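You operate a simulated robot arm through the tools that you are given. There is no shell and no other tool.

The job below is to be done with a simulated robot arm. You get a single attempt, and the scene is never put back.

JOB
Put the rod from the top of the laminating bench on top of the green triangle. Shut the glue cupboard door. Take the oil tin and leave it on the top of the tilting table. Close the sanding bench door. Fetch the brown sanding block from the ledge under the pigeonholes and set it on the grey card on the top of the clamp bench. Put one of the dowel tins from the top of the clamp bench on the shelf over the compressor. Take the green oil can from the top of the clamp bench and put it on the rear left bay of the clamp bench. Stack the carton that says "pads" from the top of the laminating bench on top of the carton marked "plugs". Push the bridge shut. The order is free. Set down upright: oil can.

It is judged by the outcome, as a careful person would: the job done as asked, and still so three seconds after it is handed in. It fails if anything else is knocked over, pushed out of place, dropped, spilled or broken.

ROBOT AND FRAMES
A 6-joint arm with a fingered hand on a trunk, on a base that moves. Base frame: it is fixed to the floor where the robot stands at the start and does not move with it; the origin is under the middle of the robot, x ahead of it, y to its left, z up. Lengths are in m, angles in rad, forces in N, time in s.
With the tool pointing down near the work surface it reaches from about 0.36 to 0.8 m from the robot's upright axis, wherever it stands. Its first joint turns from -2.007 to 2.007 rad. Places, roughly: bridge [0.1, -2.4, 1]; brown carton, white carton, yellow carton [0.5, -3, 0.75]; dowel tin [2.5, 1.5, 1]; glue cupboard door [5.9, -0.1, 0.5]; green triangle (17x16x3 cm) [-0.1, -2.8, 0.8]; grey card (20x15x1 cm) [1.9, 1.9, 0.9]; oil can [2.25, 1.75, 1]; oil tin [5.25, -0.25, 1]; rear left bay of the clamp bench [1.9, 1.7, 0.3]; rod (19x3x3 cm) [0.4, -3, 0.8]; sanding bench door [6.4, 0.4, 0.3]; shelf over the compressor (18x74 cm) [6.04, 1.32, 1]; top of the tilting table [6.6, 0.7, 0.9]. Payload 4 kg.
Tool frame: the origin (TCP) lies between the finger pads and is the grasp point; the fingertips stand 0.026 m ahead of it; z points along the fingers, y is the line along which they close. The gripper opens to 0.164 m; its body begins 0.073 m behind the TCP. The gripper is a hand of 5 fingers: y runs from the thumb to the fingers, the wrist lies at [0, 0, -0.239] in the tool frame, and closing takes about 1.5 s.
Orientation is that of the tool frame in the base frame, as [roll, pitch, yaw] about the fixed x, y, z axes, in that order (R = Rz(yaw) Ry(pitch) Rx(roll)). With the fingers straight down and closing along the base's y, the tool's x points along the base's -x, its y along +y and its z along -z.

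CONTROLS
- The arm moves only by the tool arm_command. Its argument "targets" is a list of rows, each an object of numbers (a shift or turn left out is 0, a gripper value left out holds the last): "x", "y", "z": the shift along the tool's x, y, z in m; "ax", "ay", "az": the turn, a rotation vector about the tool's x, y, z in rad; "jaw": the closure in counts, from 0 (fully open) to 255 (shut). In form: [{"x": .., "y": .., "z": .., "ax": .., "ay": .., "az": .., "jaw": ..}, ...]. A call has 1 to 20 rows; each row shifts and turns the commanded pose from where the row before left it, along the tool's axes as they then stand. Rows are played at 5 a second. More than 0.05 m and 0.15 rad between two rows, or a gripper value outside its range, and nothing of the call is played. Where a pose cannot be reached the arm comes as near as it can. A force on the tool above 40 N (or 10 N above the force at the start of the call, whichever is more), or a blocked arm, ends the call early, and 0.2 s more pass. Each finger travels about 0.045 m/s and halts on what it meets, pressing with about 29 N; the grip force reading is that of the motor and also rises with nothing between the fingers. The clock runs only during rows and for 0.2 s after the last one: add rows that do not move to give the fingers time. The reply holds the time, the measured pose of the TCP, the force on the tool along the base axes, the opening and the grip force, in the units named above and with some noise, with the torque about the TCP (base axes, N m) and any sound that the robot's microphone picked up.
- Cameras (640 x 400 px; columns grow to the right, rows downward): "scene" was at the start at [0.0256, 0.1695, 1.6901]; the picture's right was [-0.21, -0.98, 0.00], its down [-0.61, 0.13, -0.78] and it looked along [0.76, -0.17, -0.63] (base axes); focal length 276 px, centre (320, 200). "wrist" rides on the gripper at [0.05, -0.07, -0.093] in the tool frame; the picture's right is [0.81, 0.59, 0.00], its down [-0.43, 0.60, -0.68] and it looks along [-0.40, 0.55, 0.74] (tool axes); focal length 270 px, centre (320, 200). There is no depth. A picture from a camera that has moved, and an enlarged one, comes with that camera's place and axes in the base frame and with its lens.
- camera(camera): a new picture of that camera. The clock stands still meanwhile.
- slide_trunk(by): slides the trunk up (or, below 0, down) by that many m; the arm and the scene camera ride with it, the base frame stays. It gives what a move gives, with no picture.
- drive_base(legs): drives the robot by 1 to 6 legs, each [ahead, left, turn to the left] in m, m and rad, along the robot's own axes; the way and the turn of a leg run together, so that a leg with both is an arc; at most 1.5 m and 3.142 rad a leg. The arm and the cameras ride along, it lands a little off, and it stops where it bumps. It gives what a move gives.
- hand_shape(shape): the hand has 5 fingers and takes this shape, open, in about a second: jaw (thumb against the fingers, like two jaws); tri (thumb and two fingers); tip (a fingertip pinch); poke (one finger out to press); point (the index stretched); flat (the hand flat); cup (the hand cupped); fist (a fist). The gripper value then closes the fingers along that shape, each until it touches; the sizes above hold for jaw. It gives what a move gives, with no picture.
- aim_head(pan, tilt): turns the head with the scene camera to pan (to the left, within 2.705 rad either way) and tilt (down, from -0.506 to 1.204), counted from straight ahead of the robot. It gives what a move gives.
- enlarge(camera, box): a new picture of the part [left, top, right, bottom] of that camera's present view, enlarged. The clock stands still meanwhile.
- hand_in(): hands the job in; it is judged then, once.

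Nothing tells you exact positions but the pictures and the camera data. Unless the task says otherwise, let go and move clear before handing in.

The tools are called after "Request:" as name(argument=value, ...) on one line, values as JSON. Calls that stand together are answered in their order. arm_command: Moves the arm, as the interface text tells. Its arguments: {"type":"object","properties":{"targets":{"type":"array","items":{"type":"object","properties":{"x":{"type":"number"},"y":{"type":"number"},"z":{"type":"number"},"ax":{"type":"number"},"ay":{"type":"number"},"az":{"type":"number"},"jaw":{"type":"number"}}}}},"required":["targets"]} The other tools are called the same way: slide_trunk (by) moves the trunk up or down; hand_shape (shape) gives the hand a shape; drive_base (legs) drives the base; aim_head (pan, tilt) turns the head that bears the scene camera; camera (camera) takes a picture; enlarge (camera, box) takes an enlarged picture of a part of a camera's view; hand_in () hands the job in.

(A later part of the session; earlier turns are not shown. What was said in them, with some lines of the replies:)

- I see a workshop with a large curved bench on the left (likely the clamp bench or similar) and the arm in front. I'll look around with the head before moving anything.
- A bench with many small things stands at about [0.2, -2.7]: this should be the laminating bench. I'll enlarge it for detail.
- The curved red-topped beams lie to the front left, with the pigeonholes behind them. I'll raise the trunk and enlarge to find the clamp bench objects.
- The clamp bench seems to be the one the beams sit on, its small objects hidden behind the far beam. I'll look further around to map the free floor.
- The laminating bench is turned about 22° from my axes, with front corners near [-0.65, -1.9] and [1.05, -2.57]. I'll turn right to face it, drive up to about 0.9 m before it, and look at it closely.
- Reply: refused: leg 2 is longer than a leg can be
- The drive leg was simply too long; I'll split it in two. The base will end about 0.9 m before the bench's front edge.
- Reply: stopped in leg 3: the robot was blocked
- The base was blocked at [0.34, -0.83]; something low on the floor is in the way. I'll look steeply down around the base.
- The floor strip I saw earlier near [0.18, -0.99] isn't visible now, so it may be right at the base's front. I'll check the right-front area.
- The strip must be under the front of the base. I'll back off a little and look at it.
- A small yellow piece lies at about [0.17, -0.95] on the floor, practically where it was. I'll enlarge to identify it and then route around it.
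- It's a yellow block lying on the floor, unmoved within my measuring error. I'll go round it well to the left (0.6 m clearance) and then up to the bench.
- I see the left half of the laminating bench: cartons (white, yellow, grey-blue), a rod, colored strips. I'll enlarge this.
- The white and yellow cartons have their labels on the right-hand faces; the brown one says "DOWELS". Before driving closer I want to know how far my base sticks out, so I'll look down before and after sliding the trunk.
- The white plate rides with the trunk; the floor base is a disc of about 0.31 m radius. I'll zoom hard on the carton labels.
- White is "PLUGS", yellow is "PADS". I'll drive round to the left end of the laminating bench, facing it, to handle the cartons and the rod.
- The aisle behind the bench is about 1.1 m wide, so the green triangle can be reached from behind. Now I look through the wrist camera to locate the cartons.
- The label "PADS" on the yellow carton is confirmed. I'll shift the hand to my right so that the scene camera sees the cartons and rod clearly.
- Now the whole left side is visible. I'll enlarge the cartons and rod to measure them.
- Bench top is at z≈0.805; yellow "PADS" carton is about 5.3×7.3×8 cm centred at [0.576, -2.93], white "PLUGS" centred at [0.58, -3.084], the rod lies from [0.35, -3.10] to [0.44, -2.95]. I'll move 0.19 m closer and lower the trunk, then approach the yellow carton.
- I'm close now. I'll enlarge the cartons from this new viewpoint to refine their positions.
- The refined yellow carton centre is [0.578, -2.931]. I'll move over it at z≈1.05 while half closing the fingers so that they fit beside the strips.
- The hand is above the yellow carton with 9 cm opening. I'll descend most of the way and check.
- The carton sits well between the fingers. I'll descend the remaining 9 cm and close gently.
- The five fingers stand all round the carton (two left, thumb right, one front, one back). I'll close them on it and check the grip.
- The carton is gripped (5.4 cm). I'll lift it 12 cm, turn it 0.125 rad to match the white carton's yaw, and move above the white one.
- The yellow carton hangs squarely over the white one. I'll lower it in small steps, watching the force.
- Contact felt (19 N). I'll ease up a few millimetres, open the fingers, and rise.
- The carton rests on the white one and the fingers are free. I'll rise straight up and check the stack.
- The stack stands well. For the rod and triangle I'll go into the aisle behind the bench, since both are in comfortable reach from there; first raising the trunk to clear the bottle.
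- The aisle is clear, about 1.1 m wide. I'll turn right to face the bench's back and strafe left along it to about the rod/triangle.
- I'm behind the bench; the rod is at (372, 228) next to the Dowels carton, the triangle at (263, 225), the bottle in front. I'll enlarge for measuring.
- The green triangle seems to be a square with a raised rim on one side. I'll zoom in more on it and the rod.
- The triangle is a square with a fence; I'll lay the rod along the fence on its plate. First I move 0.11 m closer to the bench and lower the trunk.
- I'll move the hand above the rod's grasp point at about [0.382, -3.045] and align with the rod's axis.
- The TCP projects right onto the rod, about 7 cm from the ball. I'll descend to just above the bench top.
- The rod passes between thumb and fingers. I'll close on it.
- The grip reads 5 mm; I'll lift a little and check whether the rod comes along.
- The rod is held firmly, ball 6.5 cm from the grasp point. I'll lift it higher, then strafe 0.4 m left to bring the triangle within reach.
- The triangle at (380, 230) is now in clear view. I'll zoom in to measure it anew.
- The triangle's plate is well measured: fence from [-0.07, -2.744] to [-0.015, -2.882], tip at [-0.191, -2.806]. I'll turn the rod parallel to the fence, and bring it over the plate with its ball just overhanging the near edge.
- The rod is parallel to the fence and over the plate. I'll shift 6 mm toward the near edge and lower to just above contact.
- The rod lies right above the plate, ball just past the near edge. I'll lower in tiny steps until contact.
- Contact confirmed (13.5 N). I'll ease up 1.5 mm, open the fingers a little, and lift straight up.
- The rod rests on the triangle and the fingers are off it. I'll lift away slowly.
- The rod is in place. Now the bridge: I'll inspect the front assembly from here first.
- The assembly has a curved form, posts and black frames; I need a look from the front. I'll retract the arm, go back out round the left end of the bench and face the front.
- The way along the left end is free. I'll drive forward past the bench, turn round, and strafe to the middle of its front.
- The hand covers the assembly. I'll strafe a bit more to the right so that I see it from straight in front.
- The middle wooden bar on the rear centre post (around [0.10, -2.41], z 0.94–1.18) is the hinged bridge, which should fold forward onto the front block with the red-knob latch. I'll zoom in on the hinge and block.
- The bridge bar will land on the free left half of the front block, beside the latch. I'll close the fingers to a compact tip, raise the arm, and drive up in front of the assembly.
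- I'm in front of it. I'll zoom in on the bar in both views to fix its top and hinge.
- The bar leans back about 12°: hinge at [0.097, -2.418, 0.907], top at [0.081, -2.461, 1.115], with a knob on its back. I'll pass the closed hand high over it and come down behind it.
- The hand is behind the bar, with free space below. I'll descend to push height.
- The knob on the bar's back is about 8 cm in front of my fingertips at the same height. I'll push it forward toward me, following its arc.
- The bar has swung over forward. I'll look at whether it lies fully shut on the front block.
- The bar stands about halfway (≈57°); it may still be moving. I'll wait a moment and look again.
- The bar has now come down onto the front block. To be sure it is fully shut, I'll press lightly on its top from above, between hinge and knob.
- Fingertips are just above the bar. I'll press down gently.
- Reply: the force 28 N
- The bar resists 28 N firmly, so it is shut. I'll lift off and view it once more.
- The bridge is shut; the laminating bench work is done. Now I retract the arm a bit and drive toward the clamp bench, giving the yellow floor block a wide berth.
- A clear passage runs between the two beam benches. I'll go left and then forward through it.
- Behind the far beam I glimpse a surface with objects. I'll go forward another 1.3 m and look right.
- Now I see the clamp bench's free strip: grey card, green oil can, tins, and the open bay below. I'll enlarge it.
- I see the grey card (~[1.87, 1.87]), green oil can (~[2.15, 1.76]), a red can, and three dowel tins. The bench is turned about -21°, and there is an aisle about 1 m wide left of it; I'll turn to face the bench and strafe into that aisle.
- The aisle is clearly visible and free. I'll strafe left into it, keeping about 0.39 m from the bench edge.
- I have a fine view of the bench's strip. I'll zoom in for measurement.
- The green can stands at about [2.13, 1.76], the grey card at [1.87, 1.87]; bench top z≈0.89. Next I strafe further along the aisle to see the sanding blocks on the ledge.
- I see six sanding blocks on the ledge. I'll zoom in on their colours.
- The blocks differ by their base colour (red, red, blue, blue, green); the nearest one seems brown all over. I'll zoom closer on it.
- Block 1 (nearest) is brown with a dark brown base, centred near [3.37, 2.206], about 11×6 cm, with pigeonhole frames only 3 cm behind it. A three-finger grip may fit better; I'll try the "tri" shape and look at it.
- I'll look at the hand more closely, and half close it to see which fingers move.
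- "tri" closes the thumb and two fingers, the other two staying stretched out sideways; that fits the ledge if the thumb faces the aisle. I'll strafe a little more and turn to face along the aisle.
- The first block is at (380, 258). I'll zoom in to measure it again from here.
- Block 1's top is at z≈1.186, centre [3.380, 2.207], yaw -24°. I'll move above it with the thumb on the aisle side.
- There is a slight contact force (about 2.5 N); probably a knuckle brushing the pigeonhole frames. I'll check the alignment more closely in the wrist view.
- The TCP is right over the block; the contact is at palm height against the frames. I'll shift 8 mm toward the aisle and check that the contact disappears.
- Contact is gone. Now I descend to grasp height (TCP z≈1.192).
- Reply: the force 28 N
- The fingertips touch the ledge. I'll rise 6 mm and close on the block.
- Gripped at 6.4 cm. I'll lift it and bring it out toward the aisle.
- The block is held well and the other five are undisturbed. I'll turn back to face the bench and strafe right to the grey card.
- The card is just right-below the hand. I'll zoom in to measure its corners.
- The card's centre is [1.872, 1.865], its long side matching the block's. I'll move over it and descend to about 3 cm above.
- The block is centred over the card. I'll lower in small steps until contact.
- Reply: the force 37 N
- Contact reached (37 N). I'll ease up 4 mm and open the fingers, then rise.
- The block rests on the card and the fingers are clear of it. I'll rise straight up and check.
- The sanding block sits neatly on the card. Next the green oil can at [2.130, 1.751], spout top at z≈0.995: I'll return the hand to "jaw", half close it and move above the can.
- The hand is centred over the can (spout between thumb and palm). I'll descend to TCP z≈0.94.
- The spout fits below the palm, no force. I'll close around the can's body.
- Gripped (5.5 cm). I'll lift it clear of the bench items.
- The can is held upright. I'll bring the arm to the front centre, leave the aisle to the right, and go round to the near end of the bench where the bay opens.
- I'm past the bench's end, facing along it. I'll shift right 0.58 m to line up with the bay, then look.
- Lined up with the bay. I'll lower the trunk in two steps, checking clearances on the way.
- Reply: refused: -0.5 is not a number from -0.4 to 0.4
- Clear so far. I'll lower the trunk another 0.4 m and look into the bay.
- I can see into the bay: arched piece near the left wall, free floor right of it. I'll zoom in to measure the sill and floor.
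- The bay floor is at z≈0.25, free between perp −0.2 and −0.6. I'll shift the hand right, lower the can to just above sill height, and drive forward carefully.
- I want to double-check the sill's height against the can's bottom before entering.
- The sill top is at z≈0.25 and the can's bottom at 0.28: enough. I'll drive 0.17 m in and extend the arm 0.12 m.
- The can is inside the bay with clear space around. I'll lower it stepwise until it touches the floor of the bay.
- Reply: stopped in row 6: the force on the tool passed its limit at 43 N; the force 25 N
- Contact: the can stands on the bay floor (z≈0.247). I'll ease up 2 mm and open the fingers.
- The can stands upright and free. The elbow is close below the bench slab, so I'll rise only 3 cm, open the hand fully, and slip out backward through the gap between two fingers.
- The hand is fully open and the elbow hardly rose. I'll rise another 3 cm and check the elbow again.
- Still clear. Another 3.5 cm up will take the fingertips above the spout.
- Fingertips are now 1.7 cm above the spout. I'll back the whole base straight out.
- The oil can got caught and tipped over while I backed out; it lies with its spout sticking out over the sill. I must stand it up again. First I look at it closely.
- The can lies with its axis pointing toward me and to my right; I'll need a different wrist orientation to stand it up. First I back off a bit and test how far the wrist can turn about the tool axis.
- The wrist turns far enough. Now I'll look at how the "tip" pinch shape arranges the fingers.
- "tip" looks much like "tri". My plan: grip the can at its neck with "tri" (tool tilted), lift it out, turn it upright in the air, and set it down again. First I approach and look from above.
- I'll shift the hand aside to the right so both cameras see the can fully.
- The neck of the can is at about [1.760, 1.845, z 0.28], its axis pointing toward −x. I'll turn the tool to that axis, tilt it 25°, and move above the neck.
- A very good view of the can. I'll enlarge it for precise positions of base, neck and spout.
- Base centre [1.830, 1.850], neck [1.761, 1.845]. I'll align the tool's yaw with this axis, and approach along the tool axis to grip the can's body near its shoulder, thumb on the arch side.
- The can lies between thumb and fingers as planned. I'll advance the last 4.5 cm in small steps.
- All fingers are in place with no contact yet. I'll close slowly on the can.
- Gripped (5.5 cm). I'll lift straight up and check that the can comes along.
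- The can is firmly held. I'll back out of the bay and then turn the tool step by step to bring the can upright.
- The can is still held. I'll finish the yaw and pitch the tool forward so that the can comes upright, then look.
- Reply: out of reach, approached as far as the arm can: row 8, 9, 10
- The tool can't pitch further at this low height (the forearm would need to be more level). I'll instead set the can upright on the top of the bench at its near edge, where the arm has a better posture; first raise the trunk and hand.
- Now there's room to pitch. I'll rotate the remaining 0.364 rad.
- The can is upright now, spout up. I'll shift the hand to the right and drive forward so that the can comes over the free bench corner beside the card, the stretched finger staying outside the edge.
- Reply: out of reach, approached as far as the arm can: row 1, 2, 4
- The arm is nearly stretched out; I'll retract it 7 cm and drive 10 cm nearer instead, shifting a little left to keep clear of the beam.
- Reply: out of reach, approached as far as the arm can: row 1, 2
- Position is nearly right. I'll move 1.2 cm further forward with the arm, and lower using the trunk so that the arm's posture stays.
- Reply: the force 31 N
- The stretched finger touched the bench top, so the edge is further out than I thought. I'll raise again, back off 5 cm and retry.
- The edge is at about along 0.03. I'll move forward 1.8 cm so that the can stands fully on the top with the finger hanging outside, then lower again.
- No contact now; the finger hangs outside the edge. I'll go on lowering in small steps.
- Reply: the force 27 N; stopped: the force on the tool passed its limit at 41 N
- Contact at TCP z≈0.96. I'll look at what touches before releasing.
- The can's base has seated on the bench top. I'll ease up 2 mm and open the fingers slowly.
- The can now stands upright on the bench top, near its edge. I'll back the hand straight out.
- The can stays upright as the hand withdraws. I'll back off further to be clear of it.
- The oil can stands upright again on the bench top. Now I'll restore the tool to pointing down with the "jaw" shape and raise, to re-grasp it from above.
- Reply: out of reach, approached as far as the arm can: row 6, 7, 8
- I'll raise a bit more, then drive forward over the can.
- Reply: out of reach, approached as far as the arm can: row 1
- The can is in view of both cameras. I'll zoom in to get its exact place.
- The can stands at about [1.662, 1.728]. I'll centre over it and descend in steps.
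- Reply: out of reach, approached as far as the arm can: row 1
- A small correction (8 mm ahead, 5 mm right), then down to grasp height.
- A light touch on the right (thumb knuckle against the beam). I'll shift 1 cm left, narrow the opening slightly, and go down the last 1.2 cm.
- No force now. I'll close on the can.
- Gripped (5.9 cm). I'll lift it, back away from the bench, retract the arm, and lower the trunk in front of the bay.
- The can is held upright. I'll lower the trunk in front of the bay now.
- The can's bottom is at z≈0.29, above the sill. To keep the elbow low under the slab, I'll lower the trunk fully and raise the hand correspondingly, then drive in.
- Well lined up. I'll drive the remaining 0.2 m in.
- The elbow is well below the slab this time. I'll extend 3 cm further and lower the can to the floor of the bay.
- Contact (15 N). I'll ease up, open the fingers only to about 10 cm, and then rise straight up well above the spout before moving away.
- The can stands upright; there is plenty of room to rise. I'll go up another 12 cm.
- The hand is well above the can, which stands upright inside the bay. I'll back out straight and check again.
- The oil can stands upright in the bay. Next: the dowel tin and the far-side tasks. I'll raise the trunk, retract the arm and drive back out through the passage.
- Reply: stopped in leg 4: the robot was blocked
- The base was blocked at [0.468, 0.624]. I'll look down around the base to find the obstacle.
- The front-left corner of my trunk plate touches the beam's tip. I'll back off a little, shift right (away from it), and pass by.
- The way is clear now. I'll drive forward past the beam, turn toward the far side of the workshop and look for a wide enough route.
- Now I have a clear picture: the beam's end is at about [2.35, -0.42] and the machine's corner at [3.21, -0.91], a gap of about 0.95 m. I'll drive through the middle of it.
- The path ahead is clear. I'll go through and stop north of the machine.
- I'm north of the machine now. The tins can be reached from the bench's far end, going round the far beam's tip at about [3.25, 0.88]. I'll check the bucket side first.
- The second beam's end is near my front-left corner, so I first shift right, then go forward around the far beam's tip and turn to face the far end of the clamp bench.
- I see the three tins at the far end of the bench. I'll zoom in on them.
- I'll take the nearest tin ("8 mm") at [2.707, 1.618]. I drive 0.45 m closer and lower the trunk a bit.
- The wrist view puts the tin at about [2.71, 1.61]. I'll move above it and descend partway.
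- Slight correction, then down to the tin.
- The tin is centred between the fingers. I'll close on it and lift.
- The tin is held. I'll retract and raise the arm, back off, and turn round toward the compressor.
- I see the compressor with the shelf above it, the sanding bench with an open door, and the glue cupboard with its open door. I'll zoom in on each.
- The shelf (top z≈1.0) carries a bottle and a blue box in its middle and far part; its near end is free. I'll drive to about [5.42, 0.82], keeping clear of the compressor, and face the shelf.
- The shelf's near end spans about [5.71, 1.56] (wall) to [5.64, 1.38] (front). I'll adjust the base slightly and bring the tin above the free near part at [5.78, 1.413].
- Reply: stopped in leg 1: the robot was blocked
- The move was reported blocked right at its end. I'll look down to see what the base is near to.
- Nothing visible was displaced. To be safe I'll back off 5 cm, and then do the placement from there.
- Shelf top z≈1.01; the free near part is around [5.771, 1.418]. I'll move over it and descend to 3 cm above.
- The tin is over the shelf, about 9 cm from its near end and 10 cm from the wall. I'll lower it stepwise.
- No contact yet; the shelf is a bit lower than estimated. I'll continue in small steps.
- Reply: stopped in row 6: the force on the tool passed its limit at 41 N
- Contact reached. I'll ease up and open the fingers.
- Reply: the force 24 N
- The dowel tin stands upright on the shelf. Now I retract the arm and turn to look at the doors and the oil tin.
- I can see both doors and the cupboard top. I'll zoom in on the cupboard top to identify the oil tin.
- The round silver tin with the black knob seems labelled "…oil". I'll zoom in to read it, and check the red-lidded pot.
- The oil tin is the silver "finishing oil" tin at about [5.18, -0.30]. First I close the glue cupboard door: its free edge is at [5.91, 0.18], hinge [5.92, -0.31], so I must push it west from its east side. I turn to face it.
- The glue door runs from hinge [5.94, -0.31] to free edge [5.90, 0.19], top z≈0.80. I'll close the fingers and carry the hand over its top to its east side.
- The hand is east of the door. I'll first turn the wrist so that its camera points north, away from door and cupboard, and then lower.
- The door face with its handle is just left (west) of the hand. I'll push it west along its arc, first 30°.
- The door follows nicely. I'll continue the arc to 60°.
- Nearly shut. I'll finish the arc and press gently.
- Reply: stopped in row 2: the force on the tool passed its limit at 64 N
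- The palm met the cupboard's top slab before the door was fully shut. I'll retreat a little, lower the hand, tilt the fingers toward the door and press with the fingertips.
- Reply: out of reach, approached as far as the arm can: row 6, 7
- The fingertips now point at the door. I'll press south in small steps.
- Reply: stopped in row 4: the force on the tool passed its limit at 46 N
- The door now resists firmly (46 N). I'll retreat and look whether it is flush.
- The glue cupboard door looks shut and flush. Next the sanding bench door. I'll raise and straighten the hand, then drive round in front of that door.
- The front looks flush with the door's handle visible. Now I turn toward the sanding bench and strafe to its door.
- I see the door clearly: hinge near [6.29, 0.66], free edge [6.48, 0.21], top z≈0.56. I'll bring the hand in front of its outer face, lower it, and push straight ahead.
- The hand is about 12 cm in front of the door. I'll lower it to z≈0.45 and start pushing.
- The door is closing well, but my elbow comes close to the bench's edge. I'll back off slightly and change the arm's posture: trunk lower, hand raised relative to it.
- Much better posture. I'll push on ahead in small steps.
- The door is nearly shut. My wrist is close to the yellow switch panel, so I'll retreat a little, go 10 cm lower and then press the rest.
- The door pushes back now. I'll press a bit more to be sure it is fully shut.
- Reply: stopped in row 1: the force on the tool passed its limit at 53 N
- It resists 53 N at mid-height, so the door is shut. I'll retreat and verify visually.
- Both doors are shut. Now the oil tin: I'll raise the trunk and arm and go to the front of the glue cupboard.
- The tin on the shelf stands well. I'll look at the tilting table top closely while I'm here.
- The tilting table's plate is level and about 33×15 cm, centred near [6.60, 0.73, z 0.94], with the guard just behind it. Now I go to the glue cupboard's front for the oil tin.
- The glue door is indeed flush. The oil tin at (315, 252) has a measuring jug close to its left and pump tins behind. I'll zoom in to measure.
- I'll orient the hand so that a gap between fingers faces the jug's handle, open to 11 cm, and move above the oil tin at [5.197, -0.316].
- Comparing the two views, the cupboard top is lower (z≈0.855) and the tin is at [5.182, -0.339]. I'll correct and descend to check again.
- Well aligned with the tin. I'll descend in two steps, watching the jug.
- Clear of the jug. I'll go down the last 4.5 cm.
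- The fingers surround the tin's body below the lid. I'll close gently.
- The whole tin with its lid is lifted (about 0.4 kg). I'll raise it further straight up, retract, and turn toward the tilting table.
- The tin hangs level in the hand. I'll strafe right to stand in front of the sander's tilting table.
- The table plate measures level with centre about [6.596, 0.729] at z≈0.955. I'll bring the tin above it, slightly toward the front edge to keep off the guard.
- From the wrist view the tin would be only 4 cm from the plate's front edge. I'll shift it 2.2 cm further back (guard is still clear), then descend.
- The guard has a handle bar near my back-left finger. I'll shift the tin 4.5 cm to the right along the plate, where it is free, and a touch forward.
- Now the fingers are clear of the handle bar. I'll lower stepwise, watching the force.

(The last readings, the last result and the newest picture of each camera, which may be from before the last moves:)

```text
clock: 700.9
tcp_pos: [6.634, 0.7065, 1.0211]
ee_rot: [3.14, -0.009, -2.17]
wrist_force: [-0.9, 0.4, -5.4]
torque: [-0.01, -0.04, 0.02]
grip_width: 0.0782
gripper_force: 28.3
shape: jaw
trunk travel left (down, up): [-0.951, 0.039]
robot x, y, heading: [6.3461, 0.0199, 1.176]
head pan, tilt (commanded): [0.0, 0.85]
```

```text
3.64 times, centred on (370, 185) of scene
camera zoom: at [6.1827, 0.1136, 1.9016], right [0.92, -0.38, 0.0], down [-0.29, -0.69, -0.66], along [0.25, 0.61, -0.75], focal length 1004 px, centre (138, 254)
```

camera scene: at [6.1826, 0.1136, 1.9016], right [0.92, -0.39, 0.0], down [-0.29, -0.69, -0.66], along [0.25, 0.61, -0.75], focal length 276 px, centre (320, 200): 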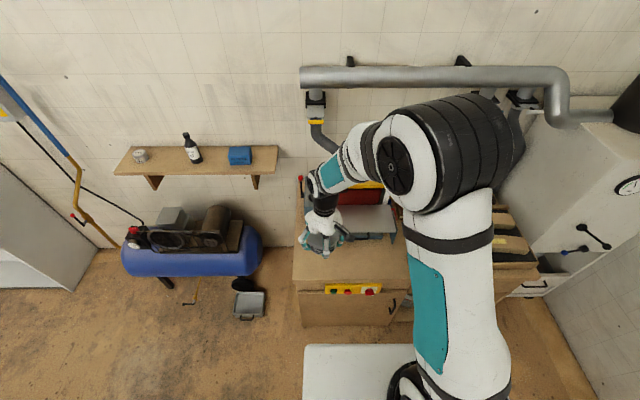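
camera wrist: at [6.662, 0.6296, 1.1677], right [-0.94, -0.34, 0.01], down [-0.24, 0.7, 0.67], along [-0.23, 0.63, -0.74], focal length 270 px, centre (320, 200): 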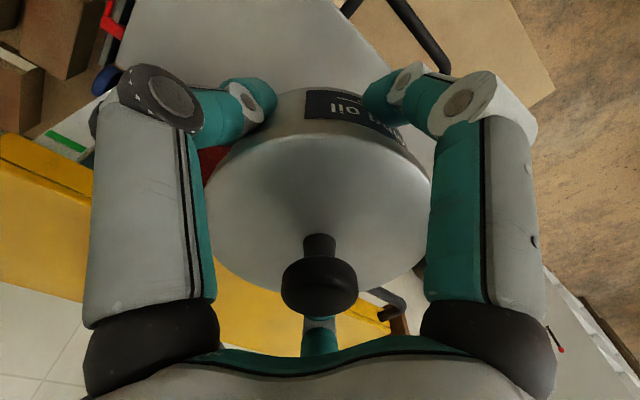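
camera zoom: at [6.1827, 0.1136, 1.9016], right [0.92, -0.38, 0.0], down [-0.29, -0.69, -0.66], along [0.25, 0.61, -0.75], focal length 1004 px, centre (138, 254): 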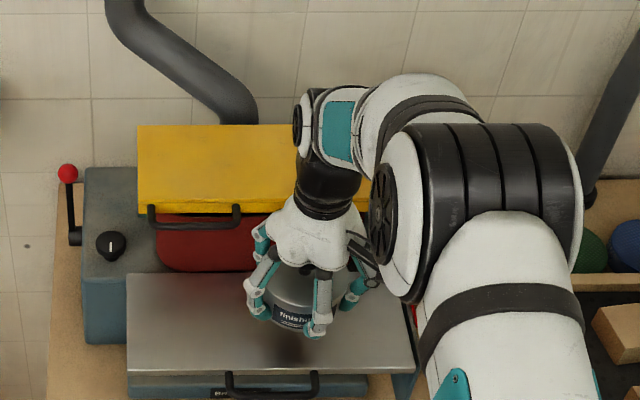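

Request:
arm_command(targets=[{"z": 0.01}, {}, {"z": 0.006}, {}, {"z": 0.005}, {}])

Request:
arm_command(targets=[{"z": 0.004}, {}, {"z": 0.004}, {}])

```text
clock: 702.3
tcp_pos: [6.6356, 0.7065, 1.0016]
ee_rot: [3.139, -0.009, -2.17]
wrist_force: [0.0, 0.2, -4.7]
torque: [-0.01, -0.04, -0.02]
grip_width: 0.0784
gripper_force: 28.8
shape: jaw
trunk travel left (down, up): [-0.951, 0.039]
robot x, y, heading: [6.3426, 0.0203, 1.172]
head pan, tilt (commanded): [0.0, 0.85]
```

```text
clock: 703.3
tcp_pos: [6.6356, 0.7062, 0.9932]
ee_rot: [3.138, -0.009, -2.171]
wrist_force: [0.7, -0.3, -4.9]
torque: [-0.01, -0.02, 0.0]
grip_width: 0.0783
gripper_force: 29.3
shape: jaw
trunk travel left (down, up): [-0.951, 0.039]
robot x, y, heading: [6.3441, 0.0262, 1.178]
head pan, tilt (commanded): [0.0, 0.85]
```

Request:
arm_command(targets=[{"z": 0.004}, {}, {"z": 0.004}, {}])

Request:
enlarge(camera="scene", box=[310, 150, 420, 240])

```text
clock: 704.3
tcp_pos: [6.6335, 0.7054, 0.9864]
ee_rot: [3.139, -0.01, -2.17]
wrist_force: [0.1, 0.8, -5.1]
torque: [-0.02, 0.02, 0.02]
grip_width: 0.0782
gripper_force: 29.1
shape: jaw
trunk travel left (down, up): [-0.951, 0.039]
robot x, y, heading: [6.3459, 0.0221, 1.18]
head pan, tilt (commanded): [0.0, 0.85]
```

```text
4.44 times, centred on (365, 195) of scene
camera zoom: at [6.1827, 0.1138, 1.9016], right [0.92, -0.39, 0.0], down [-0.29, -0.69, -0.66], along [0.25, 0.61, -0.75], focal length 1227 px, centre (120, 222)
```

zoom: 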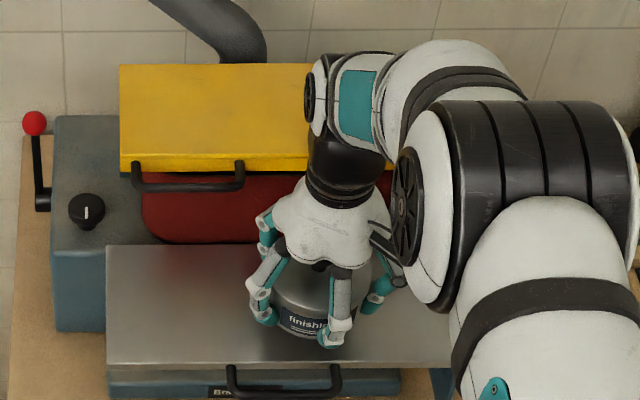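

Request:
arm_command(targets=[{"z": 0.004}, {}, {"z": 0.004}, {}, {"z": 0.003}, {}])

```text
clock: 705.7
tcp_pos: [6.6343, 0.705, 0.9741]
ee_rot: [3.141, -0.009, -2.172]
wrist_force: [-0.2, -0.8, -5.3]
torque: [0.01, 0.01, 0.0]
grip_width: 0.0784
gripper_force: 29.1
shape: jaw
trunk travel left (down, up): [-0.951, 0.039]
robot x, y, heading: [6.3465, 0.0236, 1.178]
head pan, tilt (commanded): [0.0, 0.85]
```

Request:
arm_command(targets=[{"z": 0.004}, {}, {"z": 0.004}, {}, {"z": 0.003}, {}])

Request:
camera(camera="wrist")

```text
clock: 707.1
tcp_pos: [6.6367, 0.707, 0.9629]
ee_rot: [3.14, -0.01, -2.173]
wrist_force: [-0.8, -0.2, -5.0]
torque: [0.0, -0.01, 0.02]
grip_width: 0.0781
gripper_force: 28.9
shape: jaw
trunk travel left (down, up): [-0.951, 0.039]
robot x, y, heading: [6.3458, 0.0231, 1.177]
head pan, tilt (commanded): [0.0, 0.85]
```

```text
taken
camera wrist: at [6.6648, 0.6265, 1.055], right [-0.94, -0.33, 0.01], down [-0.24, 0.7, 0.67], along [-0.23, 0.63, -0.74], focal length 270 px, centre (320, 200)
```

wrist: 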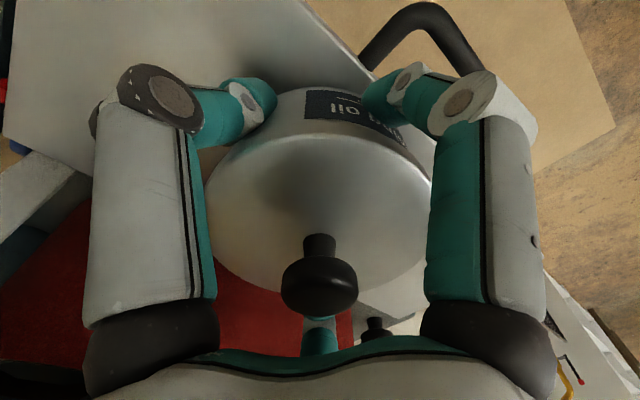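

Still no contact; the plate is a bit lower than estimated, and the tin is 5–6 cm from the front edge, fine. I'll continue.

Request:
arm_command(targets=[{"z": 0.004}, {}, {"z": 0.004}, {}, {"z": 0.004}, {}])

```text
clock: 708.5
tcp_pos: [6.6356, 0.7066, 0.9555]
ee_rot: [3.138, 0.0, -2.171]
wrist_force: [2.5, -0.4, 31.8]
torque: [-0.12, -0.13, 0.03]
grip_width: 0.0784
gripper_force: 28.8
shape: jaw
trunk travel left (down, up): [-0.951, 0.039]
robot x, y, heading: [6.3469, 0.0214, 1.173]
head pan, tilt (commanded): [0.0, 0.85]
```

Contact with small torque, so the plate is level. I'll ease up and open the fingers slowly.

Request:
arm_command(targets=[{"z": -0.0045}, {}, {"jaw": 125}, {"jaw": 110}, {"jaw": 95}, {}, {}, {}])

Request:
camera(camera="wrist")

Request:
enlarge(camera="scene", box=[310, 150, 420, 240])

```text
clock: 710.3
tcp_pos: [6.6346, 0.7059, 0.9545]
ee_rot: [3.139, -0.01, -2.169]
wrist_force: [0.3, 0.5, 0.1]
torque: [0.01, 0.0, 0.01]
grip_width: 0.1024
gripper_force: 0.1
shape: jaw
trunk travel left (down, up): [-0.951, 0.039]
robot x, y, heading: [6.3446, 0.0226, 1.176]
head pan, tilt (commanded): [0.0, 0.85]
```

```text
taken
camera wrist: at [6.6636, 0.6264, 1.0473], right [-0.94, -0.33, 0.01], down [-0.24, 0.7, 0.67], along [-0.23, 0.63, -0.74], focal length 270 px, centre (320, 200)
```

wrist: 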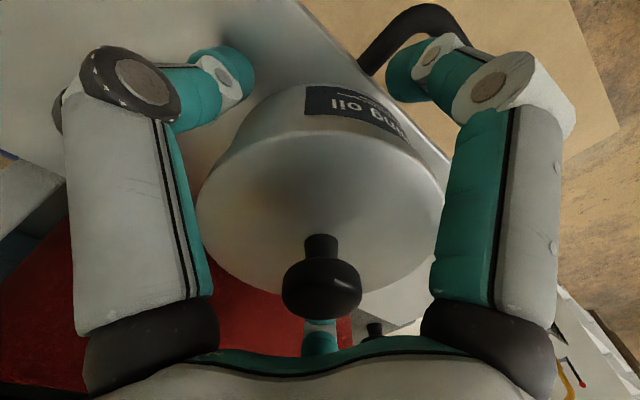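

```text
4.44 times, centred on (365, 195) of scene
camera zoom: at [6.1824, 0.1132, 1.9016], right [0.92, -0.39, 0.0], down [-0.29, -0.69, -0.66], along [0.25, 0.61, -0.75], focal length 1227 px, centre (120, 222)
```

zoom: 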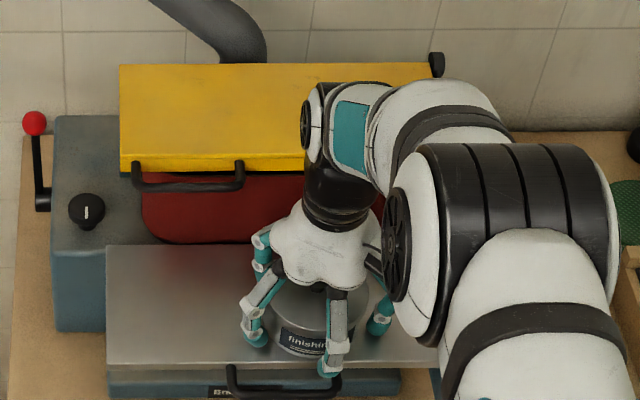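

The tin stands on the table. I'll open a little more so the fingers clear the lid, and rise straight up.

Request:
arm_command(targets=[{"jaw": 74}, {}, {}, {"z": -0.01}, {"z": -0.015}, {"z": -0.02}, {"z": -0.025}, {}])

Request:
camera(camera="wrist")

Request:
arm_command(targets=[{"z": -0.03}, {"z": -0.04}, {"z": -0.045}, {"z": -0.045}, {"z": -0.045}, {}])

Request:
enlarge(camera="scene", box=[290, 130, 450, 250])

Request:
camera(camera="wrist")

```text
clock: 712.1
tcp_pos: [6.6356, 0.7107, 1.0251]
ee_rot: [3.14, -0.008, -2.171]
wrist_force: [-0.6, -0.8, -0.4]
torque: [-0.02, 0.02, 0.01]
grip_width: 0.1162
gripper_force: 0.0
shape: jaw
trunk travel left (down, up): [-0.951, 0.039]
robot x, y, heading: [6.3448, 0.0232, 1.177]
head pan, tilt (commanded): [0.0, 0.85]
```

```text
taken
camera wrist: at [6.6648, 0.6291, 1.1179], right [-0.94, -0.33, 0.01], down [-0.24, 0.7, 0.67], along [-0.23, 0.63, -0.74], focal length 270 px, centre (320, 200)
```

wrist: 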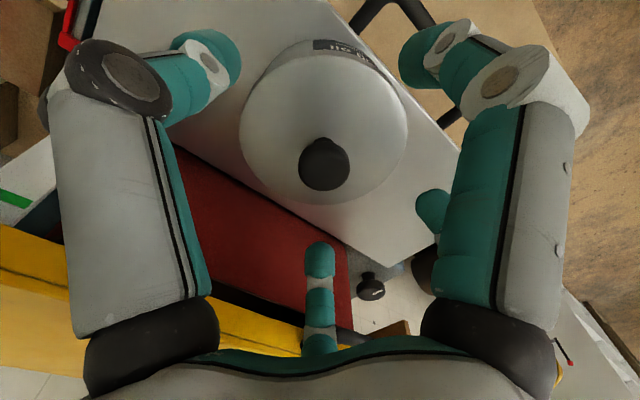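

```text
clock: 713.5
tcp_pos: [6.6363, 0.7105, 1.2298]
ee_rot: [3.14, -0.01, -2.171]
wrist_force: [0.4, 1.5, 0.4]
torque: [-0.01, 0.0, 0.0]
grip_width: 0.1159
gripper_force: 0.1
shape: jaw
trunk travel left (down, up): [-0.951, 0.039]
robot x, y, heading: [6.3429, 0.0233, 1.176]
head pan, tilt (commanded): [0.0, 0.85]
```

```text
3.33 times, centred on (370, 190) of scene
camera zoom: at [6.1829, 0.1141, 1.9016], right [0.92, -0.39, 0.0], down [-0.29, -0.69, -0.66], along [0.25, 0.61, -0.75], focal length 920 px, centre (153, 233)
```

zoom: 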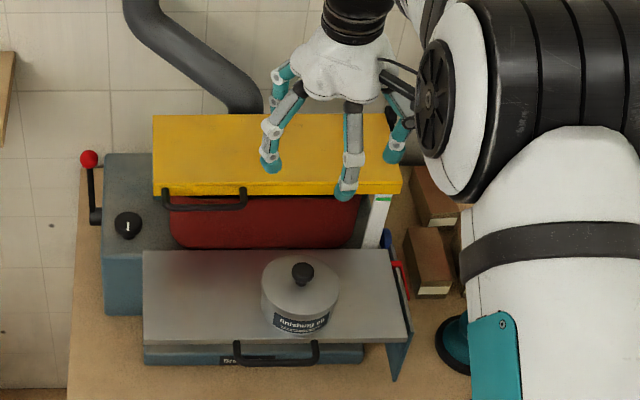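

```text
taken
camera wrist: at [6.6653, 0.6309, 1.323], right [-0.94, -0.33, 0.01], down [-0.24, 0.7, 0.67], along [-0.23, 0.63, -0.74], focal length 270 px, centre (320, 200)
```

wrist: 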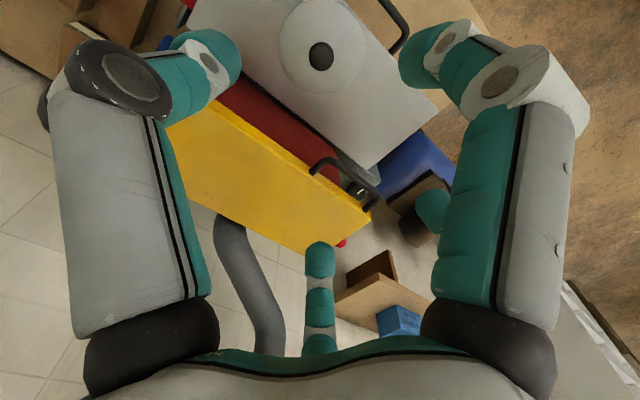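

The oil tin stands on the tilting table. I'll retract the arm and check both doors once more.

Request:
arm_command(targets=[{"x": 0.045}, {"x": 0.045}, {"x": 0.045}, {"x": 0.045}, {"x": 0.045}, {"y": -0.045}, {"y": -0.045}, {"y": -0.045}, {"y": -0.045}])

Request:
aim_head(pan=0.0, tilt=1.0)

Request:
camera(camera="scene")

Request:
aim_head(pan=2.3, tilt=0.9)

Request:
camera(camera="scene")

```text
clock: 715.5
tcp_pos: [6.6604, 0.4238, 1.2317]
ee_rot: [3.139, -0.009, -2.17]
wrist_force: [0.8, 0.6, -0.1]
torque: [0.0, 0.01, 0.03]
grip_width: 0.1161
gripper_force: 0.1
shape: jaw
trunk travel left (down, up): [-0.951, 0.039]
robot x, y, heading: [6.3443, 0.0211, 1.171]
head pan, tilt (commanded): [0.0, 0.85]
```

```text
clock: 716.2
tcp_pos: [6.6581, 0.4252, 1.2328]
ee_rot: [3.141, -0.009, -2.171]
wrist_force: [0.0, 0.1, -0.5]
torque: [-0.01, 0.0, -0.01]
grip_width: 0.1159
gripper_force: 0.0
shape: jaw
trunk travel left (down, up): [-0.951, 0.039]
robot x, y, heading: [6.3455, 0.0214, 1.176]
head pan, tilt (commanded): [0.0, 1.0]
```

```text
taken
camera scene: at [6.179, 0.1054, 1.8906], right [0.92, -0.38, 0.0], down [-0.32, -0.78, -0.54], along [0.21, 0.5, -0.84], focal length 276 px, centre (320, 200)
```

scene: 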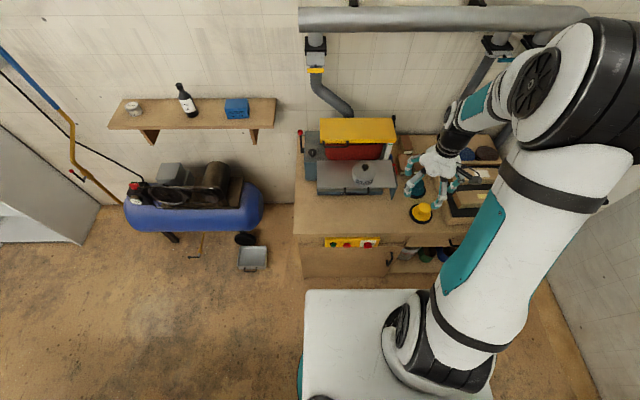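

```text
clock: 718.4
tcp_pos: [6.6582, 0.4256, 1.2328]
ee_rot: [3.14, -0.009, -2.171]
wrist_force: [-0.3, 0.1, -0.1]
torque: [0.02, 0.0, -0.01]
grip_width: 0.116
gripper_force: 0.1
shape: jaw
trunk travel left (down, up): [-0.951, 0.039]
robot x, y, heading: [6.3434, 0.0261, 1.172]
head pan, tilt (commanded): [2.3, 0.901]
```

```text
taken
camera scene: at [6.081, 0.0162, 1.8978], right [-0.33, 0.94, 0.0], down [0.74, 0.26, -0.62], along [-0.59, -0.2, -0.78], focal length 276 px, centre (320, 200)
```

scene: 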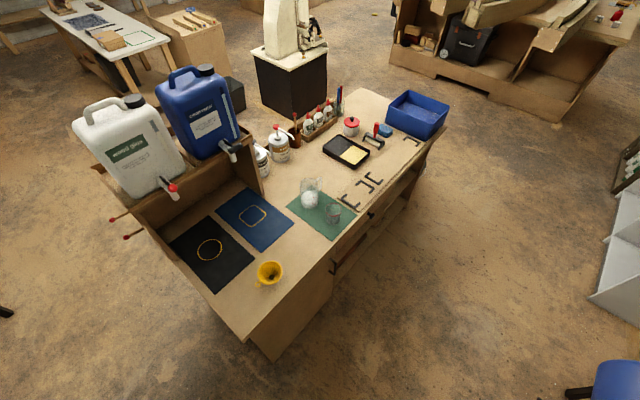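

Request:
aim_head(pan=0.1, tilt=0.95)

Request:
enlarge(camera="scene", box=[310, 200, 470, 310])

Request:
camera(camera="wrist")

```text
clock: 720.4
tcp_pos: [6.6581, 0.4239, 1.2328]
ee_rot: [3.139, -0.01, -2.171]
wrist_force: [0.3, -0.3, -0.8]
torque: [-0.02, 0.01, 0.01]
grip_width: 0.1162
gripper_force: 0.0
shape: jaw
trunk travel left (down, up): [-0.951, 0.039]
robot x, y, heading: [6.3458, 0.0207, 1.172]
head pan, tilt (commanded): [0.099, 0.949]
```

```text
3.64 times, centred on (390, 255) of scene
camera zoom: at [6.1735, 0.1105, 1.8941], right [0.96, -0.29, 0.0], down [-0.24, -0.78, -0.58], along [0.17, 0.56, -0.81], focal length 1004 px, centre (66, 0)
```

zoom: 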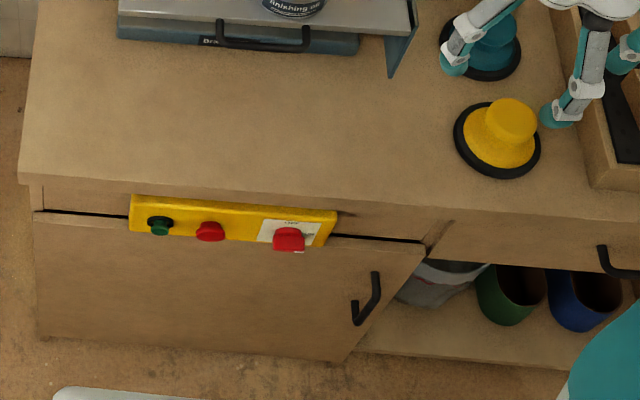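

```text
taken
camera wrist: at [6.6878, 0.3448, 1.3252], right [-0.94, -0.34, 0.01], down [-0.24, 0.7, 0.68], along [-0.23, 0.63, -0.74], focal length 270 px, centre (320, 200)
```

wrist: 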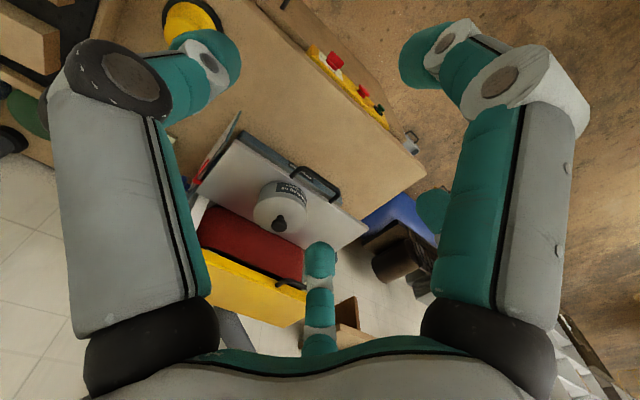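

The sanding door lies parallel to the bench front (within about 1°). I'll double-check the glue cupboard's front the same way.

Request:
aim_head(pan=2.2, tilt=0.9)

Request:
enlarge(camera="scene", box=[200, 140, 420, 370])

```text
clock: 722.4
tcp_pos: [6.6587, 0.4241, 1.2328]
ee_rot: [3.14, -0.008, -2.171]
wrist_force: [0.6, -1.7, -0.2]
torque: [0.02, 0.0, 0.01]
grip_width: 0.116
gripper_force: 0.0
shape: jaw
trunk travel left (down, up): [-0.951, 0.039]
robot x, y, heading: [6.3419, 0.0186, 1.178]
head pan, tilt (commanded): [2.201, 0.901]
```

```text
1.74 times, centred on (310, 255) of scene
camera zoom: at [6.0789, 0.0234, 1.8978], right [-0.23, 0.97, 0.0], down [0.76, 0.18, -0.62], along [-0.6, -0.14, -0.78], focal length 480 px, centre (337, 104)
```

zoom: 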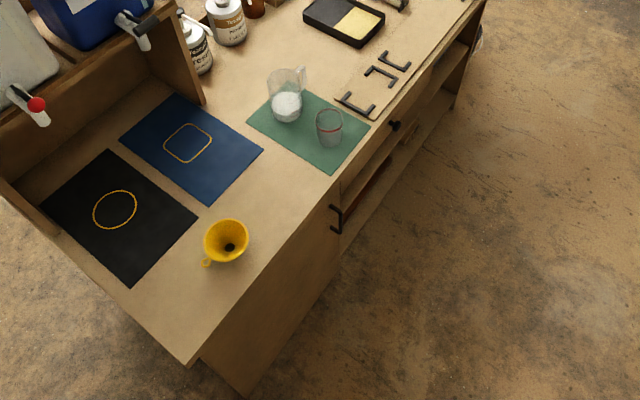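

Everything looks right: both doors flush, tins, block, can, cartons, rod and bridge in place. I'll retract the arm fully clear before handing in.

Request:
arm_command(targets=[{"x": 0.04, "y": 0.02}, {"x": 0.04, "y": 0.02}, {"y": 0.04}, {"y": 0.04}, {}])

Request:
aim_head(pan=0.2, tilt=0.7)

Request:
camera(camera="scene")

```text
clock: 723.6
tcp_pos: [6.5133, 0.4241, 1.2326]
ee_rot: [3.138, -0.008, -2.173]
wrist_force: [0.1, -0.4, 0.1]
torque: [-0.02, 0.02, 0.0]
grip_width: 0.1161
gripper_force: 0.2
shape: jaw
trunk travel left (down, up): [-0.951, 0.039]
robot x, y, heading: [6.3407, 0.0218, 1.175]
head pan, tilt (commanded): [2.201, 0.901]
```

```text
clock: 725.6
tcp_pos: [6.5129, 0.4235, 1.2331]
ee_rot: [3.14, -0.01, -2.171]
wrist_force: [0.0, -0.5, 0.9]
torque: [0.01, 0.0, 0.0]
grip_width: 0.1162
gripper_force: 0.1
shape: jaw
trunk travel left (down, up): [-0.951, 0.039]
robot x, y, heading: [6.3453, 0.0243, 1.177]
head pan, tilt (commanded): [0.201, 0.7]
```

```text
taken
camera scene: at [6.1687, 0.1243, 1.9139], right [0.98, -0.19, 0.0], down [-0.12, -0.63, -0.76], along [0.15, 0.75, -0.64], focal length 276 px, centre (320, 200)
```

scene: 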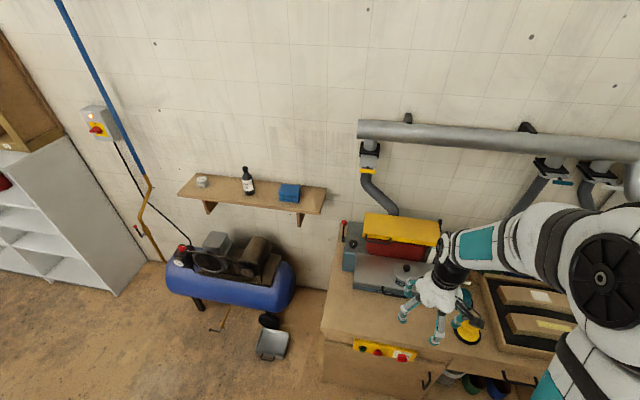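

All nine tasks are done and the hand is clear of everything. I'm handing the job in.

Request:
hand_in()

```text
The job is handed in.
```

I handed the job in with all nine tasks done, but the green oil can tipped over once on the way.

**Laminating bench**
- The rod lies on the plate of the green triangle, along its raised edge. The ball end overhangs the near side slightly.
- The yellow "pads" carton stands on the white "plugs" carton.
- The bridge is folded shut onto the front block. It held firm when I pressed on it.

**Clamp bench**
- The brown sanding block sits on the middle of the grey card.
- The green oil can stands upright in the rear left bay.

**Far side**
- The glue cupboard door and the sanding bench door are shut. Both resisted when I pushed on them, and both looked flush with their fronts afterwards.
- The "8 mm" dowel tin stands on the near end of the shelf over the compressor.
- The oil tin (labelled "finishing oil") stands on the tilting table with its lid on.

**Mishaps**
- **Oil can:** it fell over in the bay when a finger caught its spout as I backed out. I stood it up again and set it down a second time. I saw no oil spilled, but an earlier fall could count against the result.
- **Bumps:** the base was stopped three times, once near a yellow block on the floor, once against the end of a beam on the clamp bench, and once near the compressor. The yellow block measured as unmoved within my error, and I saw no sign that anything else had shifted.
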